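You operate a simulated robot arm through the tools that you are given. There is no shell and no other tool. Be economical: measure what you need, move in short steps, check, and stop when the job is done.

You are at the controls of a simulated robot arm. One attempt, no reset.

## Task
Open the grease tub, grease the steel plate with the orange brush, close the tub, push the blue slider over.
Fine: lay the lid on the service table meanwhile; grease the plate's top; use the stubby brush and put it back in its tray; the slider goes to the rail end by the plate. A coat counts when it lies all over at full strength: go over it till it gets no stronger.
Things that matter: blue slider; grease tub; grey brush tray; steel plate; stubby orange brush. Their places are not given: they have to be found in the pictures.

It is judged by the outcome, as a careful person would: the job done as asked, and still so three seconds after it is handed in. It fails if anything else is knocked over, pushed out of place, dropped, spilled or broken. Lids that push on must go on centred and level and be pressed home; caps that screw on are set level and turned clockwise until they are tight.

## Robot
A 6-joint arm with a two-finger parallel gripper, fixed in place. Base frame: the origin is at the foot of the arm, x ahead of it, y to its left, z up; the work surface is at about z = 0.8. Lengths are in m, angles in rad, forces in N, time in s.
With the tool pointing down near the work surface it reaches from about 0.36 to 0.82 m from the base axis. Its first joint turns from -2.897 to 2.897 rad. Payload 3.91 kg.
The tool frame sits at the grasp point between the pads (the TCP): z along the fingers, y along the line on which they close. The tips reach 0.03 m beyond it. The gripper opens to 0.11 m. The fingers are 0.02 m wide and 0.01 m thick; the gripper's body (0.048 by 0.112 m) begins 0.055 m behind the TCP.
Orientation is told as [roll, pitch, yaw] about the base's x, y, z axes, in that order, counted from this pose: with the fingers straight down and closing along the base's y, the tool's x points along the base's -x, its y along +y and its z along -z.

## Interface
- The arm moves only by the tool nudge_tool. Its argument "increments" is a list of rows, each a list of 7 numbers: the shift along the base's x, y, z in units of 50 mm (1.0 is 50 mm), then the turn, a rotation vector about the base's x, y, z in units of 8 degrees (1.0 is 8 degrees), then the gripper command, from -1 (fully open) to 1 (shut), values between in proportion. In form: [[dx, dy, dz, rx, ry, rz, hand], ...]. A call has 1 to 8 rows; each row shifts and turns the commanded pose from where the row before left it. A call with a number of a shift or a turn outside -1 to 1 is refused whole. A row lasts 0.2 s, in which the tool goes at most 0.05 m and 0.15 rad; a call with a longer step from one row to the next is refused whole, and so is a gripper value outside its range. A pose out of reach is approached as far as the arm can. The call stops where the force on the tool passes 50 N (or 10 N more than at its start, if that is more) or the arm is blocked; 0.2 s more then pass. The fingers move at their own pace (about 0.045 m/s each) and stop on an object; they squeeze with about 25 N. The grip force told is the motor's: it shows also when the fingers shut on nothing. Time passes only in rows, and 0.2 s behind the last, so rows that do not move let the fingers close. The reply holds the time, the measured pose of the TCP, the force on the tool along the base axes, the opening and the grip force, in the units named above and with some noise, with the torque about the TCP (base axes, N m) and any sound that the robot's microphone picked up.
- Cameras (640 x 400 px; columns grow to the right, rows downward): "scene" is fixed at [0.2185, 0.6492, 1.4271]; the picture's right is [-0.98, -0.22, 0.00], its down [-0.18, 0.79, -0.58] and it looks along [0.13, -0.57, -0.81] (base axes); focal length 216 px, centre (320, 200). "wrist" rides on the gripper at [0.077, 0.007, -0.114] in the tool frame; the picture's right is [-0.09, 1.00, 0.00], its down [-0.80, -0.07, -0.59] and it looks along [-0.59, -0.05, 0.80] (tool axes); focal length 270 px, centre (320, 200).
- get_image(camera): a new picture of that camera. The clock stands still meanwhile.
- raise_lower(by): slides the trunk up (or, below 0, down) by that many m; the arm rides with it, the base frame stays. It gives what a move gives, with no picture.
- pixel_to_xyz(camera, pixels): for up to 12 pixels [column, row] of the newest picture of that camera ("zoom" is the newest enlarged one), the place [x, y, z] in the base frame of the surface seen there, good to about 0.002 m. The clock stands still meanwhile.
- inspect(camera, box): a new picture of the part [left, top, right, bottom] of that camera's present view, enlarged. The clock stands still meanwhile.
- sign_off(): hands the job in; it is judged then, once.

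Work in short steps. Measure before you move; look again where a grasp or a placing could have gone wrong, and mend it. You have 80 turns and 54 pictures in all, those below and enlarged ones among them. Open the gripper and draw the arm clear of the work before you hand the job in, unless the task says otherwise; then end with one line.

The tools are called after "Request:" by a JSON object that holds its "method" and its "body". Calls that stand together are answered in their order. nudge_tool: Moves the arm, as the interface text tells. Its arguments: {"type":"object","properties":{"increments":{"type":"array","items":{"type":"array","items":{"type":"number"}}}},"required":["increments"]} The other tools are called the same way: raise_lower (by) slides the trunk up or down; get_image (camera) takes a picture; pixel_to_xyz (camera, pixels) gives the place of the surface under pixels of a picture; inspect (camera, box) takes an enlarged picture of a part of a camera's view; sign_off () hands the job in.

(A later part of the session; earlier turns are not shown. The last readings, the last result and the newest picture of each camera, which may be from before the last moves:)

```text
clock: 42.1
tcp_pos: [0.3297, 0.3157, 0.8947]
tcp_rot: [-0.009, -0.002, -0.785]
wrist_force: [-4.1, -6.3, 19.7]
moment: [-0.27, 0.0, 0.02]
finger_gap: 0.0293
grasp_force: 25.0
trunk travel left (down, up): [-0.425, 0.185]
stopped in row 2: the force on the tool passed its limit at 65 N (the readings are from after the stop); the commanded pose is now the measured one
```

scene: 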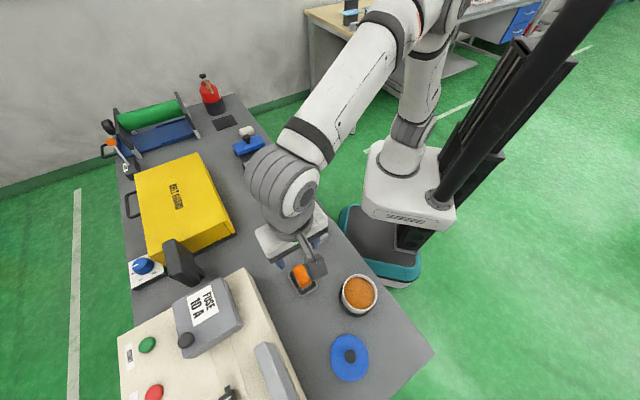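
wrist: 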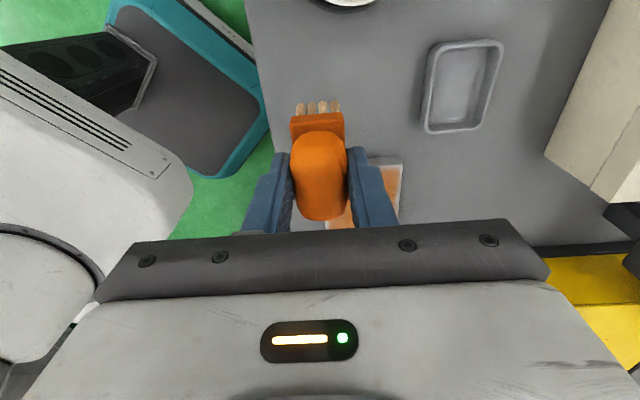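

A force spike of 65 N at the outer lane; I lift off and look at plate and brush.

Request:
{"method": "nudge_tool", "body": {"increments": [[0, 0, 0.3, 0, 0, 0, 1], [-0.4, 0.2, 0.8, 0, 0, 0, 1], [-0.6, 0.5, 0, 0, 0, 0, 1], [-0.6, 0.5, 0, 0, 0, 0, 1], [-0.5, 0.5, 0, 0, 0, 0, 1], [0, 0, 0, 0, 0, 0, 1]]}}

Request:
{"method": "inspect", "body": {"camera": "scene", "box": [260, 195, 350, 265]}}

Request:
{"method": "get_image", "body": {"camera": "wrist"}}

```text
clock: 43.5
tcp_pos: [0.2247, 0.402, 0.9494]
tcp_rot: [-0.013, 0.0, -0.785]
wrist_force: [0.3, -0.1, -0.5]
moment: [-0.02, -0.01, 0.02]
finger_gap: 0.0291
grasp_force: 24.7
trunk travel left (down, up): [-0.425, 0.185]
```

```text
5.71 times, centred on (305, 230) of scene
```

zoom: 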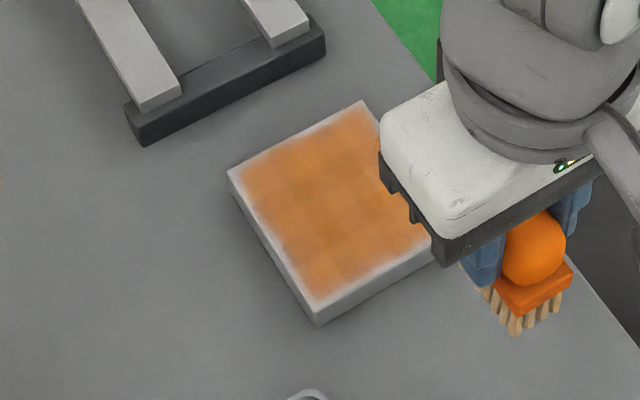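

```text
22 pictures are left
```

wrist: 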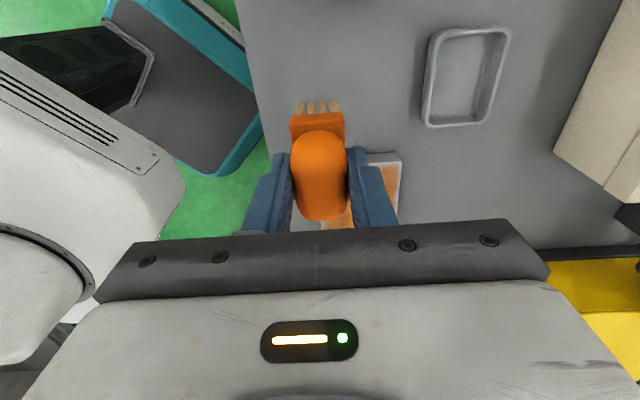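

Plate unmoved, coat stronger but still slightly patchy. I correct the small tilt and re-dip.

Request:
{"method": "nudge_tool", "body": {"increments": [[0, 0, 0.65, 0.066, -0.066, 0, 1], [-0.491, 0.7, 0, 0, 0, 0, 1], [-0.491, 0.7, 0, 0, 0, 0, 1], [-0.491, 0.7, 0, 0, 0, 0, 1], [0, 0, -0.6, 0, 0, 0, 1], [0, 0, -0.3, 0, 0, 0, 1], [0, 0, -0.1, 0, 0, 0, 1]]}}

Request:
{"method": "nudge_tool", "body": {"increments": [[0, 0, -0.03, 0, 0, 0, 1], [0, 0, -0.02, 0, 0, 0, 1], [0, 0, 0, 0, 0, 0, 1]]}}

```text
clock: 45.1
tcp_pos: [0.1502, 0.5081, 0.9312]
tcp_rot: [0.003, -0.001, -0.785]
wrist_force: [1.2, -0.3, -1.1]
moment: [0.02, -0.01, 0.01]
finger_gap: 0.0292
grasp_force: 25.1
trunk travel left (down, up): [-0.425, 0.185]
```

```text
clock: 45.9
tcp_pos: [0.1518, 0.5062, 0.93]
tcp_rot: [0.002, 0.0, -0.785]
wrist_force: [0.0, 1.3, 6.1]
moment: [-0.07, -0.02, 0.01]
finger_gap: 0.0292
grasp_force: 25.2
trunk travel left (down, up): [-0.425, 0.185]
```

Contact reached (6 N). Back to the plate.

Request:
{"method": "nudge_tool", "body": {"increments": [[0, 0, 0.3, 0, 0, 0, 1], [0, 0, 0.7, 0, 0, 0, 1], [0.49, -0.674, 0, 0, 0, 0, 1], [0.49, -0.674, 0, 0, 0, 0, 1], [0.49, -0.674, 0, 0, 0, 0, 1], [0.49, -0.674, 0, 0, 0, 0, 1], [0.49, -0.674, -0.4, 0, 0, 0, 1], [0, 0, -0.9, 0, 0, 0, 1]]}}

Request:
{"method": "nudge_tool", "body": {"increments": [[0.2, 0.2, -0.3, 0, 0, 0, 1], [0, 0, -0.06, 0, 0, 0, 1], [0, 0, -0.01, 0, 0, 0, 1], [0, 0, 0, 0, 0, 0, 1]]}}

```text
clock: 47.7
tcp_pos: [0.2755, 0.3378, 0.915]
tcp_rot: [0.0, -0.002, -0.784]
wrist_force: [-0.5, 0.0, 0.1]
moment: [0.03, -0.02, 0.04]
finger_gap: 0.0291
grasp_force: 25.1
trunk travel left (down, up): [-0.425, 0.185]
```

```text
clock: 48.7
tcp_pos: [0.2854, 0.3476, 0.8963]
tcp_rot: [0.002, 0.0, -0.785]
wrist_force: [0.2, 0.7, -0.3]
moment: [-0.03, -0.01, 0.02]
finger_gap: 0.0295
grasp_force: 24.3
trunk travel left (down, up): [-0.425, 0.185]
```

Just above contact; I lower ~1 mm while stroking this lane across and back, then the middle lane.

Request:
{"method": "nudge_tool", "body": {"increments": [[-0.2, -0.2, -0.016, 0, 0, 0, 1], [0.377, 0.377, -0.006, 0, 0, 0, 1], [0.377, 0.377, 0, 0, 0, 0, 1], [0.377, 0.377, 0, 0, 0, 0, 1], [-0.377, -0.377, 0, 0, 0, 0, 1], [-0.377, -0.377, 0, 0, 0, 0, 1], [-0.377, -0.377, 0, 0, 0, 0, 1], [0.177, -0.177, 0, 0, 0, 0, 1]]}}

Request:
{"method": "nudge_tool", "body": {"increments": [[0.177, -0.177, 0, 0, 0, 0, 1], [0.377, 0.377, 0, 0, 0, 0, 1], [0.377, 0.377, 0, 0, 0, 0, 1], [0.377, 0.377, 0, 0, 0, 0, 1], [-0.377, -0.377, 0, 0, 0, 0, 1], [-0.377, -0.377, 0, 0, 0, 0, 1], [-0.377, -0.377, 0, 0, 0, 0, 1], [0.177, -0.177, 0, 0, 0, 0, 1]]}}

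```text
clock: 50.5
tcp_pos: [0.2798, 0.3291, 0.8954]
tcp_rot: [0.002, -0.002, -0.787]
wrist_force: [-13.2, 14.0, 27.7]
moment: [0.99, 0.7, 0.06]
finger_gap: 0.0294
grasp_force: 24.9
trunk travel left (down, up): [-0.425, 0.185]
```

```text
clock: 52.3
tcp_pos: [0.2984, 0.3134, 0.8956]
tcp_rot: [0.002, -0.003, -0.788]
wrist_force: [-12.7, 12.3, 25.0]
moment: [0.78, 0.56, 0.13]
finger_gap: 0.0294
grasp_force: 25.3
trunk travel left (down, up): [-0.425, 0.185]
```

Force 25 N; I ease up 0.4 mm and do the rail-side lane (v −25 mm).

Request:
{"method": "nudge_tool", "body": {"increments": [[0.177, -0.177, 0.008, 0, 0, 0, 1], [0.377, 0.377, 0, 0, 0, 0, 1], [0.377, 0.377, 0, 0, 0, 0, 1], [0.377, 0.377, 0, 0, 0, 0, 1], [-0.377, -0.377, 0, 0, 0, 0, 1], [-0.377, -0.377, 0, 0, 0, 0, 1], [-0.377, -0.377, 0, 0, 0, 0, 1]]}}

Request:
{"method": "nudge_tool", "body": {"increments": [[0, 0, 0.5, 0, 0, 0, 1], [-0.6, 0.3, 0.7, 0, 0, 0, 1], [-0.6, 0.6, 0, 0, 0, 0, 1], [-0.7, 0.6, 0, 0, 0, 0, 1], [-0.6, 0.7, 0, 0, 0, 0, 1], [-0.6, 0.7, 0, 0, 0, 0, 1], [0, 0, 0, 0, 0, 0, 1]]}}

Request:
{"method": "inspect", "body": {"camera": "scene", "box": [280, 205, 340, 255]}}

```text
clock: 53.9
tcp_pos: [0.3096, 0.3032, 0.8947]
tcp_rot: [0.001, 0.0, -0.787]
wrist_force: [2.8, 1.6, 18.9]
moment: [0.09, -0.38, 0.01]
finger_gap: 0.0295
grasp_force: 25.3
trunk travel left (down, up): [-0.425, 0.185]
```

```text
clock: 55.5
tcp_pos: [0.1533, 0.4478, 0.9546]
tcp_rot: [0.002, 0.0, -0.785]
wrist_force: [-0.1, -0.2, -0.1]
moment: [0.02, 0.0, 0.06]
finger_gap: 0.0293
grasp_force: 25.0
trunk travel left (down, up): [-0.425, 0.185]
```

```text
8.00 times, centred on (310, 230) of scene
```

zoom: 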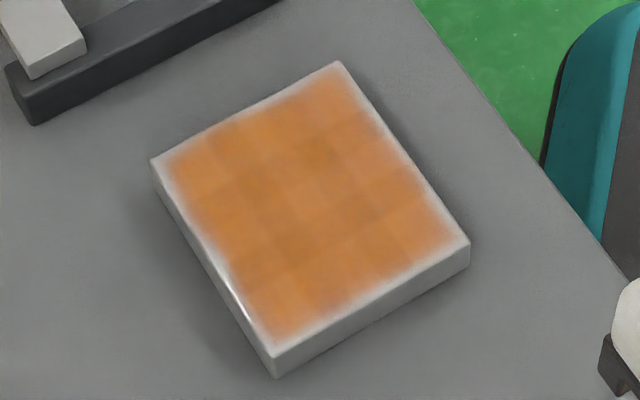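

Coat is all over but the outer cells are lighter than the middle. I re-dip, then go round the perimeter.

Request:
{"method": "nudge_tool", "body": {"increments": [[0, 0, 0.5, 0, 0, 0, 1], [0, 0.6, 0, 0, 0, 0, 1], [-0.04, 0.58, 0, 0, 0, 0, 1], [0, 0, -0.6, 0, 0, 0, 1], [0, 0, -0.3, 0, 0, 0, 1], [0, 0, -0.07, 0, 0, 0, 1], [0, 0, -0.03, 0, 0, 0, 1], [0, 0, 0, 0, 0, 0, 1]]}}

```text
clock: 57.3
tcp_pos: [0.1517, 0.5072, 0.93]
tcp_rot: [0.002, -0.001, -0.786]
wrist_force: [-0.4, -0.8, -0.1]
moment: [-0.03, 0.04, 0.01]
finger_gap: 0.0295
grasp_force: 25.3
trunk travel left (down, up): [-0.425, 0.185]
```

Request:
{"method": "nudge_tool", "body": {"increments": [[0, 0, -0.025, 0, 0, 0, 1], [0, 0, -0.015, 0, 0, 0, 1], [0, 0, 0, 0, 0, 0, 1], [0, 0, 0, 0, 0, 0, 1]]}}

Request:
{"method": "nudge_tool", "body": {"increments": [[0, 0, 0.3, 0, 0, 0, 1], [0, 0, 0.7, 0, 0, 0, 1], [0.527, -0.654, 0, 0, 0, 0, 1], [0.527, -0.654, 0, 0, 0, 0, 1], [0.527, -0.654, 0, 0, 0, 0, 1], [0.527, -0.654, 0, 0, 0, 0, 1], [0.527, -0.654, -0.4, 0, 0, 0, 1], [0, 0, -0.9, 0, 0, 0, 1]]}}

```text
clock: 58.3
tcp_pos: [0.1513, 0.5063, 0.9298]
tcp_rot: [0.005, 0.0, -0.785]
wrist_force: [-0.1, 2.6, 19.4]
moment: [-0.1, -0.1, -0.02]
finger_gap: 0.0294
grasp_force: 25.0
trunk travel left (down, up): [-0.425, 0.185]
```

```text
clock: 60.1
tcp_pos: [0.2858, 0.3437, 0.9135]
tcp_rot: [0.002, 0.0, -0.786]
wrist_force: [-0.1, 0.1, 0.5]
moment: [0.01, 0.01, 0.0]
finger_gap: 0.0293
grasp_force: 24.8
trunk travel left (down, up): [-0.425, 0.185]
```

Now light contact and a perimeter loop at u ±30, v ±22 mm.

Request:
{"method": "nudge_tool", "body": {"increments": [[0, 0, -0.33, 0, 0, 0, 1], [0, 0, -0.045, 0, 0, 0, 1], [0.424, 0.424, 0, 0, 0, 0, 1], [0.424, 0.424, 0, 0, 0, 0, 1], [0.311, -0.311, 0, 0, 0, 0, 1], [0.311, -0.311, 0, 0, 0, 0, 1], [-0.424, -0.424, 0, 0, 0, 0, 1], [-0.424, -0.424, 0, 0, 0, 0, 1]]}}

Request:
{"method": "nudge_tool", "body": {"increments": [[-0.311, 0.311, 0, 0, 0, 0, 1], [-0.311, 0.311, 0, 0, 0, 0, 1], [0.424, 0.424, 0, 0, 0, 0, 1], [0.424, 0.424, 0, 0, 0, 0, 1], [0.311, -0.311, 0, 0, 0, 0, 1], [0.311, -0.311, 0, 0, 0, 0, 1], [-0.424, -0.424, 0, 0, 0, 0, 1], [-0.424, -0.424, 0, 0, 0, 0, 1]]}}

```text
clock: 61.9
tcp_pos: [0.3162, 0.3113, 0.8963]
tcp_rot: [0.004, -0.001, -0.783]
wrist_force: [5.9, 4.7, 24.9]
moment: [0.19, -0.43, -0.02]
finger_gap: 0.0297
grasp_force: 25.1
trunk travel left (down, up): [-0.425, 0.185]
```

```text
clock: 62.8
tcp_pos: [0.3009, 0.3619, 0.8954]
tcp_rot: [-0.006, 0.0, -0.785]
wrist_force: [-6.3, -6.3, 23.4]
moment: [-0.07, 0.35, 0.01]
finger_gap: 0.0292
grasp_force: 25.5
trunk travel left (down, up): [-0.425, 0.185]
stopped in row 4: the force on the tool passed its limit at 59 N (the readings are from after the stop); the commanded pose is now the measured one
```

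Too much pressure; I ease up 0.6 mm and continue the loop.

Request:
{"method": "nudge_tool", "body": {"increments": [[0, 0, 0.014, 0.03, -0.03, 0, 1], [0.243, 0.243, 0, 0, 0, 0, 1], [0.243, 0.243, 0, 0, 0, 0, 1], [0.311, -0.311, 0, 0, 0, 0, 1], [0.311, -0.311, 0, 0, 0, 0, 1], [-0.424, -0.424, 0, 0, 0, 0, 1], [-0.424, -0.424, 0, 0, 0, 0, 1], [-0.311, 0.311, 0, 0, 0, 0, 1]]}}

Request:
{"method": "nudge_tool", "body": {"increments": [[-0.311, 0.311, 0, 0, 0, 0, 1], [0.424, 0.424, 0, 0, 0, 0, 1], [0.424, 0.424, 0, 0, 0, 0, 1], [0.311, -0.311, 0, 0, 0, 0, 1], [0.311, -0.311, 0, 0, 0, 0, 1], [-0.424, -0.424, 0, 0, 0, 0, 1], [-0.424, -0.424, 0, 0, 0, 0, 1], [-0.311, 0.311, 0, 0, 0, 0, 1]]}}

Request:
{"method": "nudge_tool", "body": {"increments": [[-0.311, 0.311, 0, 0, 0, 0, 1], [0, 0, 0.5, 0, 0, 0, 1], [-0.6, 0.5, 0.9, 0, 0, 0, 1], [-0.7, 0.6, 0.3, 0, 0, 0, 1], [-0.7, 0.7, 0, 0, 0, 0, 1], [-0.6, 0.7, 0, 0, 0, 0, 1], [0, 0, 0, 0, 0, 0, 1]]}}

Request:
{"method": "inspect", "body": {"camera": "scene", "box": [280, 205, 340, 255]}}

```text
clock: 64.6
tcp_pos: [0.2997, 0.3253, 0.8959]
tcp_rot: [-0.007, 0.0, -0.785]
wrist_force: [10.8, -12.7, 25.9]
moment: [-0.63, -0.81, 0.0]
finger_gap: 0.0294
grasp_force: 24.8
trunk travel left (down, up): [-0.425, 0.185]
```

```text
clock: 66.4
tcp_pos: [0.2989, 0.3257, 0.8954]
tcp_rot: [-0.003, 0.001, -0.785]
wrist_force: [12.2, -13.6, 29.2]
moment: [-0.7, -0.86, 0.0]
finger_gap: 0.0292
grasp_force: 25.0
trunk travel left (down, up): [-0.425, 0.185]
```

```text
refused: row 3 steps farther than a row can; nothing moved
```

```text
8.00 times, centred on (310, 230) of scene
```

zoom: 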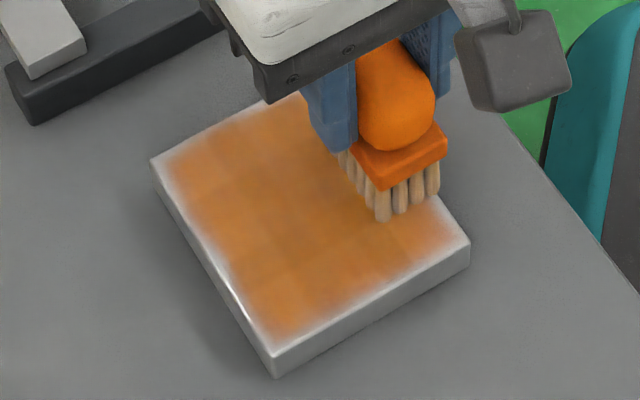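

The coat is darkening and evening out. I finish the loop, re-dip and do another round.

Request:
{"method": "nudge_tool", "body": {"increments": [[-0.311, 0.311, 0, 0, 0, 0, 1], [0, 0, 0.6, 0, 0, 0, 1], [-0.4, 0.4, 0.7, 0, 0, 0, 1], [-0.57, 0.7, 0.3, 0, 0, 0, 1], [-0.57, 0.7, 0, 0, 0, 0, 1], [-0.57, 0.7, 0, 0, 0, 0, 1], [-0.53, 0.75, 0, 0, 0, 0, 1], [0, 0, -0.5, 0, 0, 0, 1]]}}

```text
clock: 68.2
tcp_pos: [0.1502, 0.5068, 0.9508]
tcp_rot: [-0.003, 0.0, -0.785]
wrist_force: [0.5, 0.4, -0.5]
moment: [0.04, 0.0, -0.02]
finger_gap: 0.029
grasp_force: 25.1
trunk travel left (down, up): [-0.425, 0.185]
```

Request:
{"method": "nudge_tool", "body": {"increments": [[0, 0, -0.36, 0, 0, 0, 1], [0, 0, -0.05, 0, 0, 0, 1], [0, 0, -0.025, 0, 0, 0, 1], [0, 0, -0.015, 0, 0, 0, 1], [0, 0, 0, 0, 0, 0, 1], [0, 0, 0, 0, 0, 0, 1]]}}

Request:
{"method": "nudge_tool", "body": {"increments": [[0, 0, 0.3, 0, 0, 0, 1], [0, 0, 0.7, 0, 0, 0, 1], [0.527, -0.654, 0, 0, 0, 0, 1], [0.527, -0.654, 0, 0, 0, 0, 1], [0.527, -0.654, 0, 0, 0, 0, 1], [0.527, -0.654, 0, 0, 0, 0, 1], [0.527, -0.654, -0.4, 0, 0, 0, 1], [0, 0, -0.9, 0, 0, 0, 1]]}}

```text
clock: 69.6
tcp_pos: [0.152, 0.5061, 0.9298]
tcp_rot: [0.002, 0.001, -0.784]
wrist_force: [1.9, 4.6, 32.6]
moment: [0.16, -0.09, 0.02]
finger_gap: 0.0297
grasp_force: 25.0
trunk travel left (down, up): [-0.425, 0.185]
```

```text
clock: 71.4
tcp_pos: [0.2855, 0.3437, 0.9143]
tcp_rot: [-0.003, 0.0, -0.786]
wrist_force: [0.1, 0.4, 0.1]
moment: [0.02, -0.02, 0.0]
finger_gap: 0.0293
grasp_force: 24.2
trunk travel left (down, up): [-0.425, 0.185]
```

Now a serpentine over the full plate, four lanes from v +26 to −25 mm.

Request:
{"method": "nudge_tool", "body": {"increments": [[-0.19, -0.038, -0.33, 0, 0, 0, 1], [0, 0, -0.045, 0, 0, 0, 1], [0.339, 0.339, 0, 0, 0, 0, 1], [0.339, 0.339, 0, 0, 0, 0, 1], [0.339, 0.339, 0, 0, 0, 0, 1], [0.24, -0.24, 0, 0, 0, 0, 1], [-0.339, -0.339, 0, 0, 0, 0, 1], [-0.339, -0.339, 0, 0, 0, 0, 1]]}}

Request:
{"method": "nudge_tool", "body": {"increments": [[-0.339, -0.339, 0.004, 0, 0, 0, 1], [0.24, -0.24, 0, 0, 0, 0, 1], [0.339, 0.339, 0, 0, 0, 0, 1], [0.339, 0.339, 0, 0, 0, 0, 1], [0.339, 0.339, 0, 0, 0, 0, 1], [0.24, -0.24, 0, 0, 0, 0, 1], [-0.339, -0.339, 0, 0, 0, 0, 1], [-0.339, -0.339, 0, 0, 0, 0, 1]]}}

Request:
{"method": "nudge_tool", "body": {"increments": [[-0.339, -0.339, 0, 0, 0, 0, 1], [0.339, 0.339, 0, 0, 0, 0, 1], [0.339, 0.339, 0, 0, 0, 0, 1], [0.339, 0.339, 0, 0, 0, 0, 1], [-0.36, 0.36, 0, 0, 0, 0, 1], [-0.36, 0.36, 0, 0, 0, 0, 1], [-0.339, -0.339, 0, 0, 0, 0, 1], [-0.339, -0.339, 0, 0, 0, 0, 1]]}}

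```text
clock: 73.2
tcp_pos: [0.3052, 0.3473, 0.8959]
tcp_rot: [0.003, 0.0, -0.786]
wrist_force: [13.6, 11.4, 33.4]
moment: [0.63, -0.87, 0.09]
finger_gap: 0.0295
grasp_force: 24.9
trunk travel left (down, up): [-0.425, 0.185]
```

```text
clock: 73.8
tcp_pos: [0.2958, 0.3202, 0.8945]
tcp_rot: [-0.005, 0.003, -0.787]
wrist_force: [-12.4, 0.5, 23.7]
moment: [-0.29, 0.5, -0.13]
finger_gap: 0.0296
grasp_force: 25.1
trunk travel left (down, up): [-0.425, 0.185]
stopped in row 3: the force on the tool passed its limit at 56 N (the readings are from after the stop); the commanded pose is now the measured one
```

```text
clock: 74.4
tcp_pos: [0.2863, 0.309, 0.8964]
tcp_rot: [-0.025, 0.0, -0.787]
wrist_force: [-10.0, -9.5, 28.9]
moment: [-0.63, 0.41, -0.02]
finger_gap: 0.0294
grasp_force: 25.0
trunk travel left (down, up): [-0.425, 0.185]
stopped in row 2: the force on the tool passed its limit at 63 N (the readings are from after the stop); the commanded pose is now the measured one
```

Pressure spiked again and the tilt crept to −0.025. I lift, correct the tilt and look.

Request:
{"method": "nudge_tool", "body": {"increments": [[0, 0, 0.5, 0.127, -0.127, 0, 1], [-0.3, 0.3, 0.7, 0, 0, 0, 1], [-0.5, 0.7, 0.4, 0, 0, 0, 1], [-0.5, 0.75, 0, 0, 0, 0, 1], [-0.5, 0.75, 0, 0, 0, 0, 1], [-0.5, 0.75, 0, 0, 0, 0, 1], [0, 0, 0, 0, 0, 0, 1]]}}

Request:
{"method": "inspect", "body": {"camera": "scene", "box": [280, 205, 340, 255]}}

Request:
{"method": "inspect", "body": {"camera": "wrist", "box": [250, 50, 390, 230]}}

```text
clock: 76.0
tcp_pos: [0.1748, 0.4752, 0.9733]
tcp_rot: [-0.001, 0.0, -0.788]
wrist_force: [0.9, 0.5, -0.6]
moment: [-0.01, -0.01, -0.03]
finger_gap: 0.0295
grasp_force: 25.4
trunk travel left (down, up): [-0.425, 0.185]
```

```text
8.00 times, centred on (310, 230) of scene
```

zoom: 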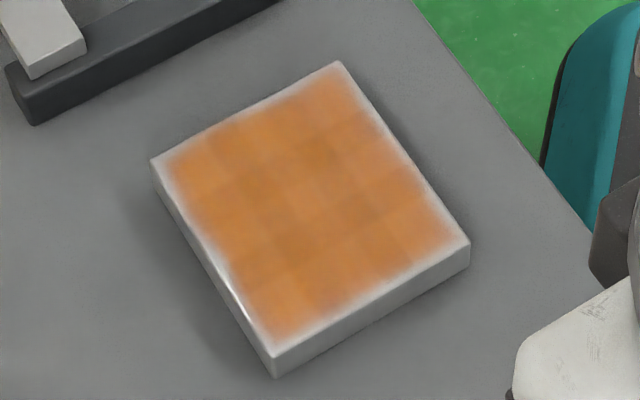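

```text
2.22 times, centred on (320, 140) of wrist
```

zoom: 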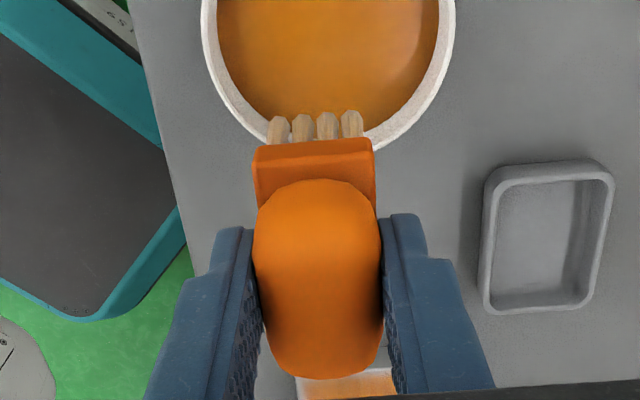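

The coat looks nearly unchanged from the previous round. One more dip and gentle round on the edges and corners will confirm it gets no stronger.

Request:
{"method": "nudge_tool", "body": {"increments": [[-0.476, 0.636, 0, 0, 0, 0, 1], [0, 0, -0.5, 0, 0, 0, 1], [0, 0, -0.29, 0, 0, 0, 1], [0, 0, -0.06, 0, 0, 0, 1], [0, 0, -0.025, 0, 0, 0, 1], [0, 0, -0.01, 0, 0, 0, 1], [0, 0, 0, 0, 0, 0, 1]]}}

Request:
{"method": "nudge_tool", "body": {"increments": [[0, 0, 0.3, 0, 0, 0, 1], [0, 0, 0.7, 0, 0, 0, 1], [0.527, -0.654, 0, 0, 0, 0, 1], [0.527, -0.654, 0, 0, 0, 0, 1], [0.527, -0.654, 0, 0, 0, 0, 1], [0.527, -0.654, 0, 0, 0, 0, 1], [0.527, -0.654, -0.4, 0, 0, 0, 1], [0, 0, -0.9, 0, 0, 0, 1]]}}

```text
clock: 77.6
tcp_pos: [0.1507, 0.5056, 0.929]
tcp_rot: [-0.001, 0.0, -0.786]
wrist_force: [0.3, 0.6, 7.7]
moment: [-0.1, -0.08, 0.0]
finger_gap: 0.029
grasp_force: 25.4
trunk travel left (down, up): [-0.425, 0.185]
```

```text
clock: 79.4
tcp_pos: [0.2828, 0.3424, 0.9155]
tcp_rot: [-0.002, 0.0, -0.786]
wrist_force: [-0.1, -0.3, 0.1]
moment: [-0.02, 0.0, 0.03]
finger_gap: 0.0294
grasp_force: 25.2
trunk travel left (down, up): [-0.425, 0.185]
```

Request:
{"method": "nudge_tool", "body": {"increments": [[-0.13, -0.01, -0.36, 0, 0, 0, 1], [0, 0, -0.04, 0, 0, 0, 1], [0.509, 0.509, 0, 0, 0, 0, 1], [0.509, 0.509, 0, 0, 0, 0, 1], [0.368, -0.368, 0, 0, 0, 0, 1], [0.368, -0.368, 0, 0, 0, 0, 1], [-0.509, -0.509, 0, 0, 0, 0, 1], [-0.509, -0.509, 0, 0, 0, 0, 1]]}}

```text
clock: 81.2
tcp_pos: [0.313, 0.3034, 0.8955]
tcp_rot: [0.0, -0.002, -0.787]
wrist_force: [4.7, 1.3, 20.9]
moment: [0.13, -0.44, 0.0]
finger_gap: 0.0292
grasp_force: 25.3
trunk travel left (down, up): [-0.425, 0.185]
```

20 N of contact; I ease 0.2 mm and go round again.

Request:
{"method": "nudge_tool", "body": {"increments": [[-0.368, 0.368, 0.005, 0, 0, 0, 1], [-0.368, 0.368, 0, 0, 0, 0, 1], [0.509, 0.509, 0, 0, 0, 0, 1], [0.509, 0.509, 0, 0, 0, 0, 1], [0.368, -0.368, 0, 0, 0, 0, 1], [0.368, -0.368, 0, 0, 0, 0, 1], [-0.509, -0.509, 0, 0, 0, 0, 1], [-0.509, -0.509, 0, 0, 0, 0, 1]]}}

```text
clock: 83.0
tcp_pos: [0.3128, 0.304, 0.8958]
tcp_rot: [0.0, -0.002, -0.788]
wrist_force: [5.8, 3.8, 22.3]
moment: [0.29, -0.53, 0.02]
finger_gap: 0.0294
grasp_force: 24.9
trunk travel left (down, up): [-0.425, 0.185]
```

Then a middle pass, and off to a viewpoint clear of the plate.

Request:
{"method": "nudge_tool", "body": {"increments": [[-0.368, 0.368, 0.004, 0, 0, 0, 1], [0.509, 0.509, 0, 0, 0, 0, 1], [0.509, 0.509, 0, 0, 0, 0, 1], [-0.368, 0.368, 0, 0, 0, 0, 1], [-0.509, -0.509, 0, 0, 0, 0, 1], [-0.509, -0.509, 0, 0, 0, 0, 1], [0, 0, 0.5, 0, 0, 0, 1], [0, 0, 0.9, 0, 0, 0, 1]]}}

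Request:
{"method": "nudge_tool", "body": {"increments": [[0, 0.9, 0, 0, 0, 0, 1], [0, 0.9, 0, 0, 0, 0, 1], [0.2, 0.9, 0, 0, 0, 0, 1], [0.2, 0.3, 0, 0, 0, 0, 1], [0, 0, 0, 0, 0, 0, 1]]}}

Request:
{"method": "inspect", "body": {"camera": "scene", "box": [280, 205, 340, 255]}}

Request:
{"method": "get_image", "body": {"camera": "wrist"}}

```text
clock: 84.8
tcp_pos: [0.2766, 0.3414, 0.9646]
tcp_rot: [-0.001, 0.0, -0.786]
wrist_force: [0.5, 0.7, -0.1]
moment: [-0.02, 0.0, 0.0]
finger_gap: 0.0294
grasp_force: 24.9
trunk travel left (down, up): [-0.425, 0.185]
```

```text
clock: 86.0
tcp_pos: [0.2983, 0.4927, 0.9639]
tcp_rot: [-0.001, 0.0, -0.788]
wrist_force: [-0.4, -0.5, 0.2]
moment: [0.01, 0.01, 0.01]
finger_gap: 0.0292
grasp_force: 24.8
trunk travel left (down, up): [-0.425, 0.185]
```

```text
8.00 times, centred on (310, 230) of scene
```

zoom: 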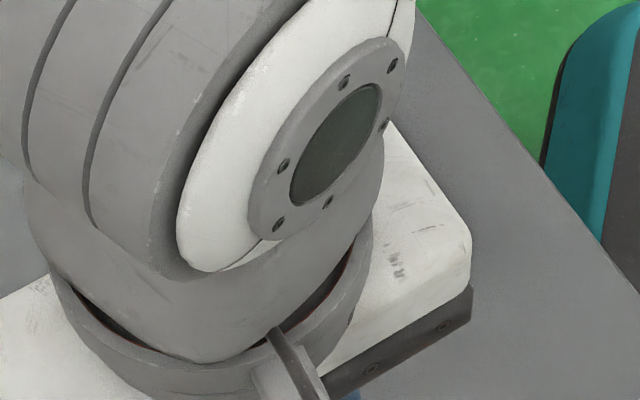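

```text
16 pictures are left
```

wrist: 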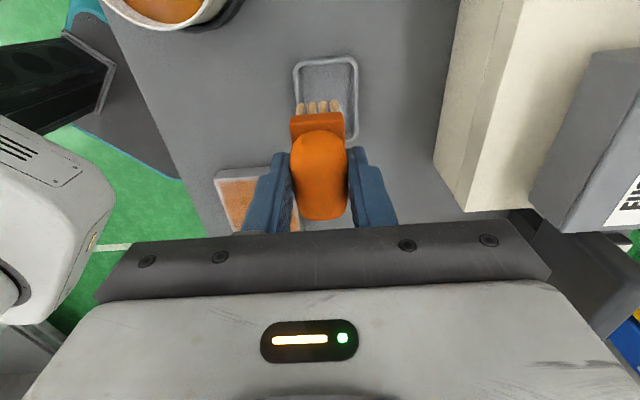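

The arm hides the plate from the scene camera here. I move aside toward the tub to compare the coat.

Request:
{"method": "nudge_tool", "body": {"increments": [[-0.8, -0.1, 0.2, 0, 0, 0, 1], [-0.8, -0.1, 0.1, 0, 0, 0, 1], [-0.8, -0.1, 0, 0, 0, 0, 1], [0, 0, 0, 0, 0, 0, 1]]}}

Request:
{"method": "inspect", "body": {"camera": "scene", "box": [280, 205, 340, 255]}}

```text
clock: 87.0
tcp_pos: [0.1762, 0.4755, 0.9814]
tcp_rot: [0.001, 0.0, -0.787]
wrist_force: [0.1, 0.3, -0.7]
moment: [-0.02, -0.04, 0.02]
finger_gap: 0.029
grasp_force: 24.5
trunk travel left (down, up): [-0.425, 0.185]
```

```text
8.00 times, centred on (310, 230) of scene
```

zoom: 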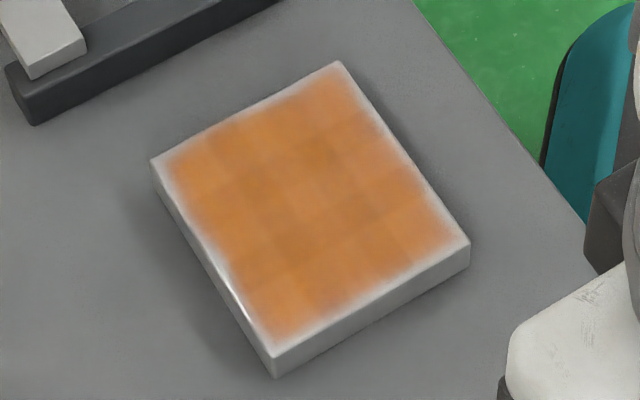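

The coat is the same as last round, so it is saturated. I take the brush back above its tray at the recorded pose and check.

Request:
{"method": "nudge_tool", "body": {"increments": [[0.6325, 0.109, 0, 0, 0, -0.25, 1], [0.6325, 0.109, 0, 0, 0, -0.25, 1], [0.6325, 0.109, 0, 0, 0, 0, 1], [0.6325, 0.109, 0, 0, 0, 0, 1], [0, 0, -0.8, 0, 0, 0, 1], [0, 0, 0, 0, 0, 0, 1]]}}

Request:
{"method": "get_image", "body": {"camera": "wrist"}}

```text
clock: 88.4
tcp_pos: [0.3036, 0.4989, 0.9394]
tcp_rot: [-0.001, 0.001, -0.856]
wrist_force: [0.1, -0.6, -0.4]
moment: [-0.01, -0.04, -0.02]
finger_gap: 0.0295
grasp_force: 24.7
trunk travel left (down, up): [-0.425, 0.185]
```

```text
14 pictures are left
```

wrist: 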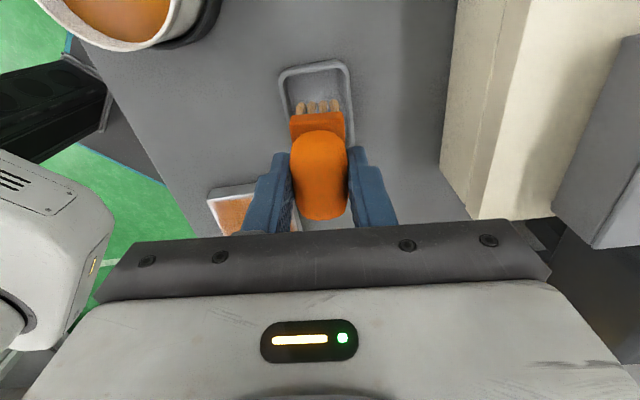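

Lined up with the tray. I lower to about z 0.880, then feel for the floor.

Request:
{"method": "nudge_tool", "body": {"increments": [[-0.02, -0.03, -0.6, 0, 0, 0, 1], [0, 0, -0.48, 0, 0, 0, 1], [0, 0, -0.08, 0, 0, 0, 1], [0, 0, -0.02, 0, 0, 0, 1], [0, 0, -0.02, 0, 0, 0, 1], [0, 0, 0, 0, 0, 0, 1]]}}

```text
clock: 89.8
tcp_pos: [0.3011, 0.4962, 0.8799]
tcp_rot: [-0.002, -0.001, -0.856]
wrist_force: [-0.2, 0.7, -1.2]
moment: [0.01, 0.01, 0.01]
finger_gap: 0.0293
grasp_force: 25.1
trunk travel left (down, up): [-0.425, 0.185]
```

Request:
{"method": "nudge_tool", "body": {"increments": [[0, 0, -0.02, 0, 0, 0, 1], [0, 0, -0.02, 0, 0, 0, 1], [0, 0, 0, 0, 0, 0, 1]]}}

```text
clock: 90.6
tcp_pos: [0.3009, 0.4974, 0.8776]
tcp_rot: [0.0, 0.001, -0.857]
wrist_force: [0.1, 0.0, 2.3]
moment: [-0.01, 0.02, 0.02]
finger_gap: 0.029
grasp_force: 25.1
trunk travel left (down, up): [-0.425, 0.185]
```

Contact (2.3 N) at z 0.8776. I open to release and rise, then look.

Request:
{"method": "nudge_tool", "body": {"increments": [[0, 0, 0, 0, 0, 0, -0.2], [0, 0, 0, 0, 0, 0, -0.2], [0, 0, 0, 0, 0, 0, -0.2], [0, 0, 0.6, 0, 0, 0, -0.2], [0, 0, 0.9, 0, 0, 0, -0.2], [0, 0, 0.9, 0, 0, 0, -0.2], [0, 0, 0.4, 0, 0, 0, -0.2]]}}

Request:
{"method": "get_image", "body": {"camera": "wrist"}}

```text
clock: 92.2
tcp_pos: [0.3012, 0.4956, 1.0186]
tcp_rot: [-0.003, -0.001, -0.855]
wrist_force: [-0.6, -0.6, -0.4]
moment: [0.0, 0.01, 0.03]
finger_gap: 0.0658
grasp_force: 0.0
trunk travel left (down, up): [-0.425, 0.185]
```

```text
13 pictures are left
```

wrist: 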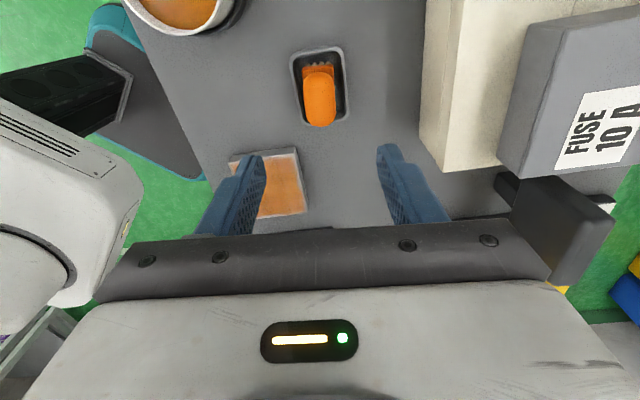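

Brush sits upright in its tray. I go over the lid, turning back to yaw 0.

Request:
{"method": "nudge_tool", "body": {"increments": [[-0.426, 0.407, 0, 0, 0, 0.875, -0.2], [-0.426, 0.407, 0, 0, 0, 0.875, -0.2], [-0.426, 0.407, 0, 0, 0, 0.875, -0.2], [-0.426, 0.407, 0, 0, 0, 0.875, -0.2], [-0.426, 0.407, 0, 0, 0, 0.875, -0.2], [-0.426, 0.407, 0, 0, 0, 0.875, -0.2], [-0.426, 0.407, -0.3, 0, 0, 0.875, -0.2], [0, 0, 0, 0, 0, 0, -0.2]]}}

Request:
{"method": "get_image", "body": {"camera": "wrist"}}

Request:
{"method": "pixel_to_xyz", "body": {"camera": "wrist", "pixels": [[318, 95], [308, 95], [330, 95], [318, 105], [318, 85]]}}

```text
clock: 94.0
tcp_pos: [0.1523, 0.64, 1.0023]
tcp_rot: [-0.001, 0.0, 0.001]
wrist_force: [-0.7, 0.2, -0.3]
moment: [-0.05, 0.04, 0.02]
finger_gap: 0.0661
grasp_force: 0.1
trunk travel left (down, up): [-0.425, 0.185]
```

```text
12 pictures are left
```

wrist: 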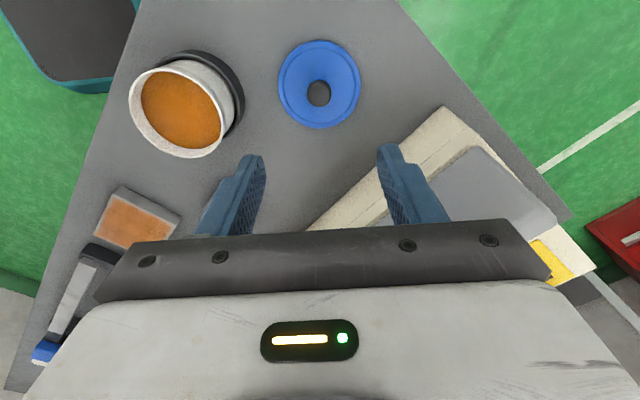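

```text
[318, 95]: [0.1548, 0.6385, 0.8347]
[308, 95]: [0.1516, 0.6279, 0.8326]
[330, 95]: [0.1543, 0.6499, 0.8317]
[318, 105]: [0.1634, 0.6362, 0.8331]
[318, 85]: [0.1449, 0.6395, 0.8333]
```

Knob centre about (0.153, 0.638). I descend to z 0.842 and grip it as before.

Request:
{"method": "nudge_tool", "body": {"increments": [[0, -0.02, -0.8, 0, 0, 0, -0.2], [0, 0, -0.8, 0, 0, 0, -0.2], [0, 0, -0.8, 0, 0, 0, -0.2], [0, 0, -0.79, 0, 0, 0, -0.2], [0, 0, 0, 0, 0, 0, 1], [0, 0, 0, 0, 0, 0, 1], [0, 0, 0, 0, 0, 0, 1], [0, 0, 0, 0, 0, 0, 1]]}}

Request:
{"method": "nudge_tool", "body": {"increments": [[0, 0, 0.4, 0, 0, 0, 1], [0, 0, 0.8, 0, 0, 0, 1], [0, 0, 0.8, 0, 0, 0, 1], [0, 0, 0.6, 0, 0, 0, 1], [0, 0, 0, 0, 0, 0, 1]]}}

Request:
{"method": "get_image", "body": {"camera": "wrist"}}

```text
clock: 95.8
tcp_pos: [0.1521, 0.637, 0.8435]
tcp_rot: [0.0, -0.001, -0.002]
wrist_force: [0.5, 0.4, 0.8]
moment: [0.03, -0.01, 0.01]
finger_gap: 0.024
grasp_force: 25.3
trunk travel left (down, up): [-0.425, 0.185]
```

```text
clock: 97.0
tcp_pos: [0.1523, 0.6385, 0.9736]
tcp_rot: [-0.002, 0.001, -0.001]
wrist_force: [0.2, 0.4, -0.2]
moment: [0.0, 0.01, 0.01]
finger_gap: 0.0241
grasp_force: 25.2
trunk travel left (down, up): [-0.425, 0.185]
```

```text
11 pictures are left
```

wrist: 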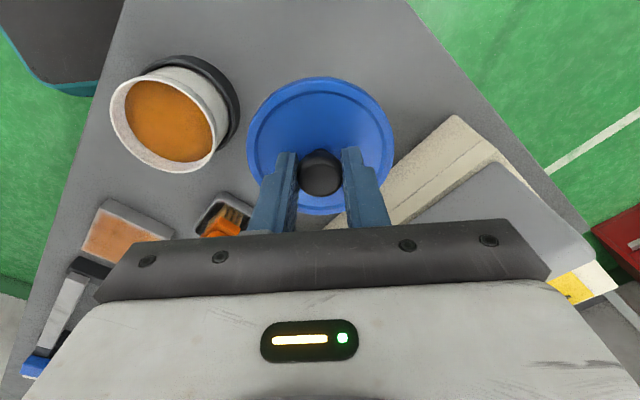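

Lid held level, same as before in the grip. I measure the tub rim for the placing.

Request:
{"method": "pixel_to_xyz", "body": {"camera": "wrist", "pixels": [[112, 112], [118, 135], [138, 158], [165, 169], [195, 168], [212, 150], [214, 128], [200, 103], [175, 85], [150, 79], [125, 86]]}}

Request:
{"method": "pixel_to_xyz", "body": {"camera": "wrist", "pixels": [[252, 135], [389, 135], [318, 82], [318, 210], [262, 102], [378, 102]]}}

```text
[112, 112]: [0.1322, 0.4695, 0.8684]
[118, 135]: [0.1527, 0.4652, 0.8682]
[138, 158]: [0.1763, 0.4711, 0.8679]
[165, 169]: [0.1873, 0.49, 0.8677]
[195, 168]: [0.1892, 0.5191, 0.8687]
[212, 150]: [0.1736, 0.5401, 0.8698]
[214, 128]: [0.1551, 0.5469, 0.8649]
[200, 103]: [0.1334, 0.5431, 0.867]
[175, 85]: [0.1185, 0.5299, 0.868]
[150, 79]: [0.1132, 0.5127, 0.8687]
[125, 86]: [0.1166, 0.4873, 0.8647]
```

```text
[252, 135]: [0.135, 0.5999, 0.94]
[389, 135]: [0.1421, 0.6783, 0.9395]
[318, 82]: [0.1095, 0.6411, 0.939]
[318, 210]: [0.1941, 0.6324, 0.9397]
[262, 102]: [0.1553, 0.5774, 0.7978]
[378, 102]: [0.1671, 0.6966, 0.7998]
```

Tub rim centre is (0.151, 0.506), lid centre equals the TCP. I carry the lid over and lower to just above the rim.

Request:
{"method": "nudge_tool", "body": {"increments": [[-0.01, -0.88, 0, 0, 0, 0, 1], [-0.01, -0.88, 0, 0, 0, 0, 1], [-0.01, -0.883, 0, 0, 0, 0, 1], [0, 0, -0.6, 0, 0, 0, 1], [0, 0, -0.45, 0, 0, 0, 1], [0, 0, 0, 0, 0, 0, 1], [0, 0, 0, 0, 0, 0, 1]]}}

Request:
{"method": "inspect", "body": {"camera": "scene", "box": [320, 260, 400, 320]}}

```text
clock: 98.6
tcp_pos: [0.1489, 0.5062, 0.9209]
tcp_rot: [-0.001, 0.0, -0.002]
wrist_force: [0.4, 0.2, -0.3]
moment: [0.01, -0.04, 0.0]
finger_gap: 0.0243
grasp_force: 24.9
trunk travel left (down, up): [-0.425, 0.185]
```

```text
6.67 times, centred on (360, 290) of scene
```

zoom: 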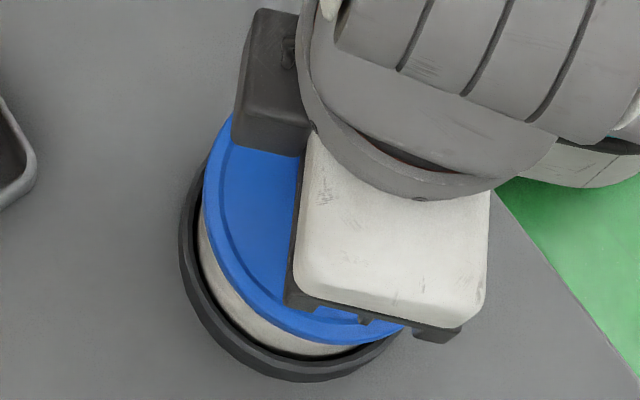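

Aligned, 10 mm above. I nudge x +1 mm and lower slowly to the rim.

Request:
{"method": "nudge_tool", "body": {"increments": [[0.02, 0, -0.1, 0, 0, 0, 1], [0, 0, -0.08, 0, 0, 0, 1], [0, 0, -0.04, 0, 0, 0, 1], [0, 0, -0.02, 0, 0, 0, 1], [0, 0, 0, 0, 0, 0, 1]]}}

```text
clock: 99.8
tcp_pos: [0.1512, 0.5039, 0.9102]
tcp_rot: [-0.002, -0.001, -0.001]
wrist_force: [-0.6, 0.2, -0.5]
moment: [-0.02, 0.0, -0.01]
finger_gap: 0.0244
grasp_force: 24.8
trunk travel left (down, up): [-0.425, 0.185]
```

Request:
{"method": "nudge_tool", "body": {"increments": [[0, 0.015, -0.03, 0, 0, 0, 1], [0, 0, -0.03, 0, 0, 0, 1], [0, 0, -0.02, 0, 0, 0, 1], [0, 0, 0, 0, 0, 0, 1]]}}

```text
clock: 100.8
tcp_pos: [0.1518, 0.5054, 0.9071]
tcp_rot: [0.0, -0.002, -0.002]
wrist_force: [-3.2, -3.7, 5.9]
moment: [-0.02, 0.01, 0.02]
finger_gap: 0.0243
grasp_force: 24.7
trunk travel left (down, up): [-0.425, 0.185]
heard: snap
```

A snap was heard at z 0.907. I press on a little to be sure it is home.

Request:
{"method": "nudge_tool", "body": {"increments": [[0, 0, -0.02, 0, 0, 0, 1], [0, 0, -0.02, 0, 0, 0, 1], [0, 0, 0, 0, 0, 0, 1]]}}

```text
clock: 101.6
tcp_pos: [0.1525, 0.5056, 0.9057]
tcp_rot: [0.004, -0.002, -0.002]
wrist_force: [-1.5, -2.8, 28.8]
moment: [-0.05, 0.04, -0.03]
finger_gap: 0.0245
grasp_force: 24.5
trunk travel left (down, up): [-0.425, 0.185]
```

Firmly seated with 29 N. I release and rise, then look.

Request:
{"method": "nudge_tool", "body": {"increments": [[0, 0, 0.03, 0, 0, 0, -0.2], [0, 0, 0, 0, 0, 0, -0.2], [0, 0, 0, 0, 0, 0, -0.2], [0, 0, 0.5, 0, 0, 0, -0.2], [0, 0, 0.9, 0, 0, 0, -0.2], [0, 0, 0.9, 0, 0, 0, -0.2], [0, 0, 0.5, 0, 0, 0, -0.2]]}}

Request:
{"method": "get_image", "body": {"camera": "wrist"}}

Request:
{"method": "pixel_to_xyz", "body": {"camera": "wrist", "pixels": [[318, 60], [318, 140], [280, 105], [358, 105], [318, 115], [290, 75], [345, 130]]}}

```text
clock: 103.2
tcp_pos: [0.1523, 0.5065, 1.0437]
tcp_rot: [-0.001, 0.002, -0.001]
wrist_force: [0.1, -0.4, -1.3]
moment: [-0.05, 0.02, 0.0]
finger_gap: 0.066
grasp_force: 0.0
trunk travel left (down, up): [-0.425, 0.185]
```

```text
9 pictures are left
```

wrist: 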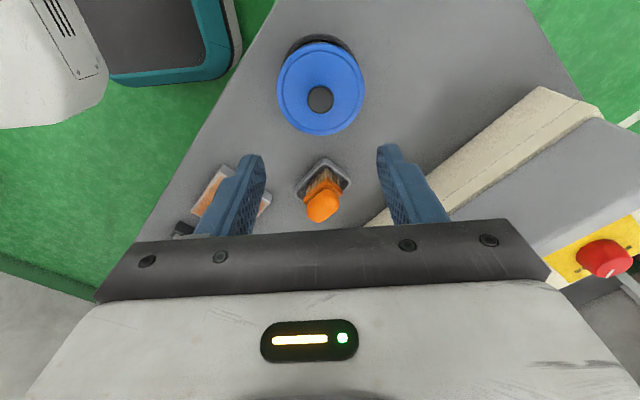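

```text
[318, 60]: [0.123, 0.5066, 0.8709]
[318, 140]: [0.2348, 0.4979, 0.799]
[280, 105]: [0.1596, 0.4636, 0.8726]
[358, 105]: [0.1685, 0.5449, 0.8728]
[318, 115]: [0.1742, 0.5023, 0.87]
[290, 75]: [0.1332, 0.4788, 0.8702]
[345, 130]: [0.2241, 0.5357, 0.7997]
```

Lid is level at z 0.872, as originally. Now the slider: I enlarge it.

Request:
{"method": "inspect", "body": {"camera": "scene", "box": [215, 115, 315, 215]}}

Request:
{"method": "inspect", "body": {"camera": "scene", "box": [225, 120, 275, 160]}}

```text
4.00 times, centred on (265, 165) of scene
```

zoom: 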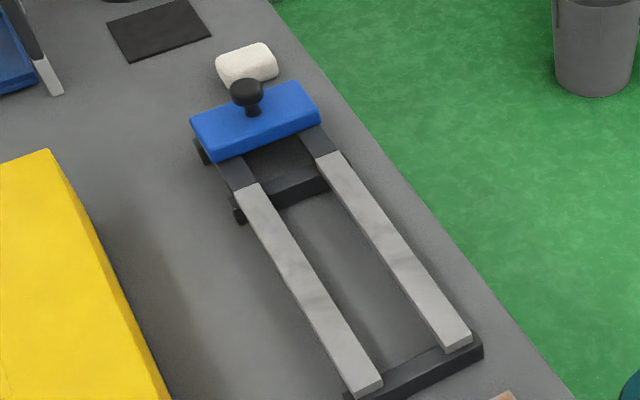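

```text
10.00 times, centred on (250, 140) of scene
```

zoom: 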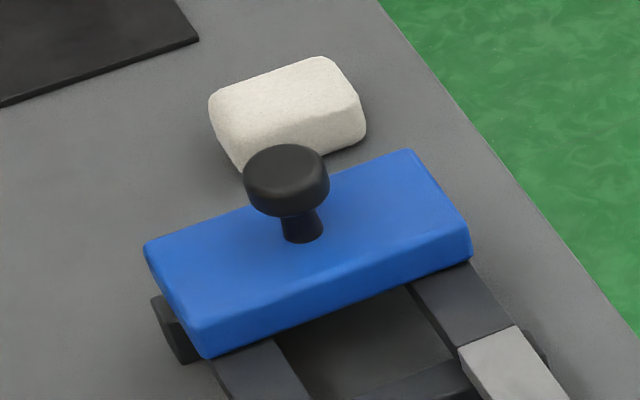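

The slider has a black knob; a white block lies just behind it, so I'll drag it by the knob. Measuring.

Request:
{"method": "pixel_to_xyz", "body": {"camera": "zoom", "pixels": [[285, 165], [250, 180], [325, 180], [285, 205], [302, 235], [150, 250], [205, 325], [405, 158], [465, 222], [290, 60], [285, 148], [340, 340]]}}

```text
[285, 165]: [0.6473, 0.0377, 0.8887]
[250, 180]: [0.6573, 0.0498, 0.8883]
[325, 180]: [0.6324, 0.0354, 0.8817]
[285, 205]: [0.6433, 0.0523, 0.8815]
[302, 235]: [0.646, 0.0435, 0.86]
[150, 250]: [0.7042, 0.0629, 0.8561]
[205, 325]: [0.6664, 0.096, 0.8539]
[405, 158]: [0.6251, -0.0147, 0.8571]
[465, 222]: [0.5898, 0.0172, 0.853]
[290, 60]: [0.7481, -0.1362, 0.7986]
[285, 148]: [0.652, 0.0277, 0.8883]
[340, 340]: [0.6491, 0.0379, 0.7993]
```

Block centre (0.6465, 0.041), knob head top z 0.889, block top 0.857. I travel along above the rail, turning to yaw +45° so the fingers close along the rail.

Request:
{"method": "nudge_tool", "body": {"increments": [[0.618, -0.581, 0, 0, 0, 0.35, -0.2], [0.618, -0.581, 0, 0, 0, 0.35, -0.2], [0.618, -0.581, 0, 0, 0, 0.35, -0.2], [0.618, -0.581, 0, 0, 0, 0.35, -0.2], [0.618, -0.581, 0, 0, 0, 0.35, -0.2], [0.618, -0.581, 0, 0, 0, 0.35, -0.2], [0.618, -0.581, 0, 0, 0, 0.35, -0.2], [0.618, -0.581, 0, 0, 0, 0.35, -0.2]]}}

Request:
{"method": "nudge_tool", "body": {"increments": [[0.618, -0.581, 0, 0, 0, 0.35, -0.2], [0.618, -0.581, 0, 0, 0, 0.35, -0.2], [0.618, -0.581, 0, 0, 0, 0.35, -0.2], [0.618, -0.581, 0, 0, 0, 0.35, -0.2], [0.618, -0.581, 0, 0, 0, 0.35, -0.2], [0.618, -0.581, 0, 0, 0, 0.35, -0.2], [0.618, -0.581, 0, 0, 0, 0.35, -0.2], [0.618, -0.581, 0, 0, 0, 0.375, -0.2]]}}

Request:
{"method": "get_image", "body": {"camera": "wrist"}}

```text
clock: 105.0
tcp_pos: [0.3995, 0.275, 1.0465]
tcp_rot: [-0.002, 0.002, 0.39]
wrist_force: [-1.1, -0.8, 0.5]
moment: [0.03, -0.02, -0.02]
finger_gap: 0.0659
grasp_force: 0.1
trunk travel left (down, up): [-0.425, 0.185]
```

```text
clock: 106.8
tcp_pos: [0.6455, 0.0424, 1.0439]
tcp_rot: [-0.001, 0.001, 0.783]
wrist_force: [0.5, 0.8, -0.4]
moment: [-0.02, 0.0, 0.02]
finger_gap: 0.066
grasp_force: 0.1
trunk travel left (down, up): [-0.425, 0.185]
```

```text
6 pictures are left
```

wrist: 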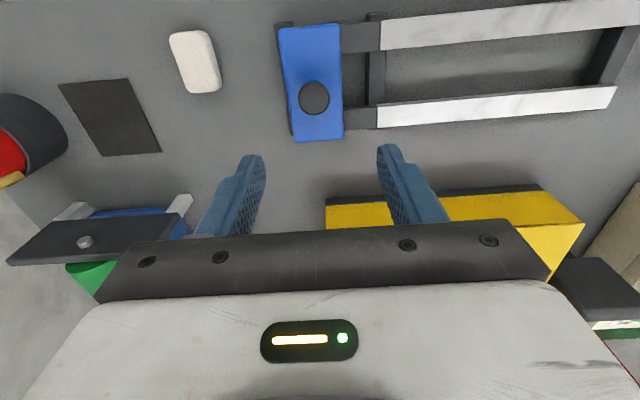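

I check knob position and the heights of the neighbours near the gripper.

Request:
{"method": "pixel_to_xyz", "body": {"camera": "wrist", "pixels": [[314, 95], [302, 97], [327, 97], [314, 84], [314, 110], [195, 60], [215, 90], [360, 215], [335, 200], [285, 130], [340, 130], [595, 95]]}}

```text
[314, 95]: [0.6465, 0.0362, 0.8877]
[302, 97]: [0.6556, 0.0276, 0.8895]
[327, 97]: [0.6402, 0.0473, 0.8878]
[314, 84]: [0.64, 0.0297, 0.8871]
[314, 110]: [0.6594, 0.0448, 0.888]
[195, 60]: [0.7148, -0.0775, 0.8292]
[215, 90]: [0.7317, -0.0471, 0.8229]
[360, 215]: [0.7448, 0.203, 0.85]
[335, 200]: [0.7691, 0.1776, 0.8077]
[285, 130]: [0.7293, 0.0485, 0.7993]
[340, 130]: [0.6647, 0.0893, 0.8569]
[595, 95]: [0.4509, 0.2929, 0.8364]
```

Knob centre about (0.648, 0.039). I go down to z 0.892 and grip it.

Request:
{"method": "nudge_tool", "body": {"increments": [[0.05, -0.07, -0.76, 0, 0, 0, -0.2], [0, 0, -0.76, 0, 0, 0, -0.2], [0, 0, -0.76, 0, 0, 0, -0.2], [0, 0, -0.76, 0, 0, 0, -0.2], [0, 0, 0, 0, 0, 0, 1], [0, 0, 0, 0, 0, 0, 1], [0, 0, 0, 0, 0, 0, 1], [0, 0, 0, 0, 0, 0, 1]]}}

```text
clock: 108.6
tcp_pos: [0.6492, 0.0399, 0.8911]
tcp_rot: [-0.001, -0.003, 0.783]
wrist_force: [2.9, -5.2, -0.5]
moment: [0.15, -0.48, -0.09]
finger_gap: 0.0314
grasp_force: 45.4
trunk travel left (down, up): [-0.425, 0.185]
```

Gripped (31 mm). I drag along the rail direction (−1,1)/√2 in short steps, watching force.

Request:
{"method": "nudge_tool", "body": {"increments": [[-0.2, 0.2, 0, 0, 0, 0, 1], [-0.3, 0.3, 0, 0, 0, 0, 1], [-0.3, 0.3, 0, 0, 0, 0, 1], [-0.3, 0.3, 0, 0, 0, 0, 1], [0, 0, 0, 0, 0, 0, 1]]}}

```text
clock: 109.8
tcp_pos: [0.5927, 0.095, 0.8912]
tcp_rot: [0.001, 0.001, 0.784]
wrist_force: [3.7, 2.3, -6.1]
moment: [0.53, -0.48, 0.09]
finger_gap: 0.0311
grasp_force: 44.8
trunk travel left (down, up): [-0.425, 0.185]
```

Moves freely. Continue.

Request:
{"method": "nudge_tool", "body": {"increments": [[-0.35, 0.35, 0, 0, 0, 0, 1], [-0.35, 0.35, 0, 0, 0, 0, 1], [-0.35, 0.35, 0, 0, 0, 0, 1], [-0.35, 0.35, 0, 0, 0, 0, 1], [-0.35, 0.35, 0, 0, 0, 0, 1], [-0.35, 0.35, 0, 0, 0, 0, 1], [-0.35, 0.35, 0, 0, 0, 0, 1], [0, 0, 0, 0, 0, 0, 1]]}}

Request:
{"method": "inspect", "body": {"camera": "scene", "box": [215, 130, 335, 250]}}

```text
clock: 111.6
tcp_pos: [0.4706, 0.2164, 0.8912]
tcp_rot: [-0.002, -0.002, 0.784]
wrist_force: [3.3, 3.4, 0.7]
moment: [-0.23, 0.39, 0.02]
finger_gap: 0.0315
grasp_force: 44.9
trunk travel left (down, up): [-0.425, 0.185]
```

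```text
3.33 times, centred on (275, 190) of scene
```

zoom: 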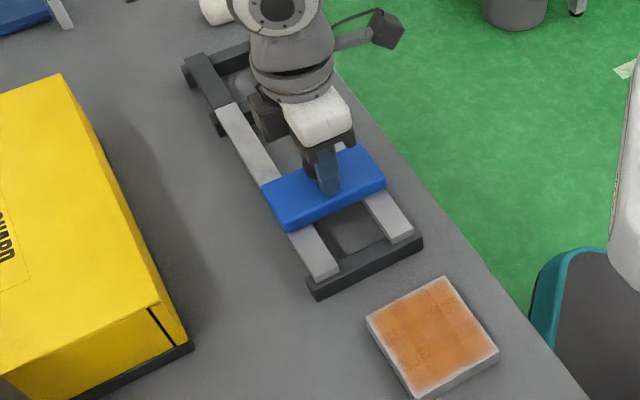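

The slider follows; about 50–60 mm left. I continue in smaller steps until it stops.

Request:
{"method": "nudge_tool", "body": {"increments": [[-0.2, 0.2, 0, 0, 0, 0, 1], [-0.2, 0.2, 0, 0, 0, 0, 1], [-0.14, 0.14, 0, 0, 0, 0, 1], [-0.1, 0.1, 0, 0, 0, 0, 1], [-0.07, 0.07, 0, 0, 0, 0, 1], [-0.07, 0.07, 0, 0, 0, 0, 1], [-0.07, 0.07, 0, 0, 0, 0, 1], [0, 0, 0, 0, 0, 0, 1]]}}

```text
clock: 113.4
tcp_pos: [0.4307, 0.2574, 0.8914]
tcp_rot: [-0.001, 0.0, 0.785]
wrist_force: [21.7, -13.9, -2.0]
moment: [-0.45, -0.4, 0.07]
finger_gap: 0.0314
grasp_force: 45.3
trunk travel left (down, up): [-0.425, 0.185]
```

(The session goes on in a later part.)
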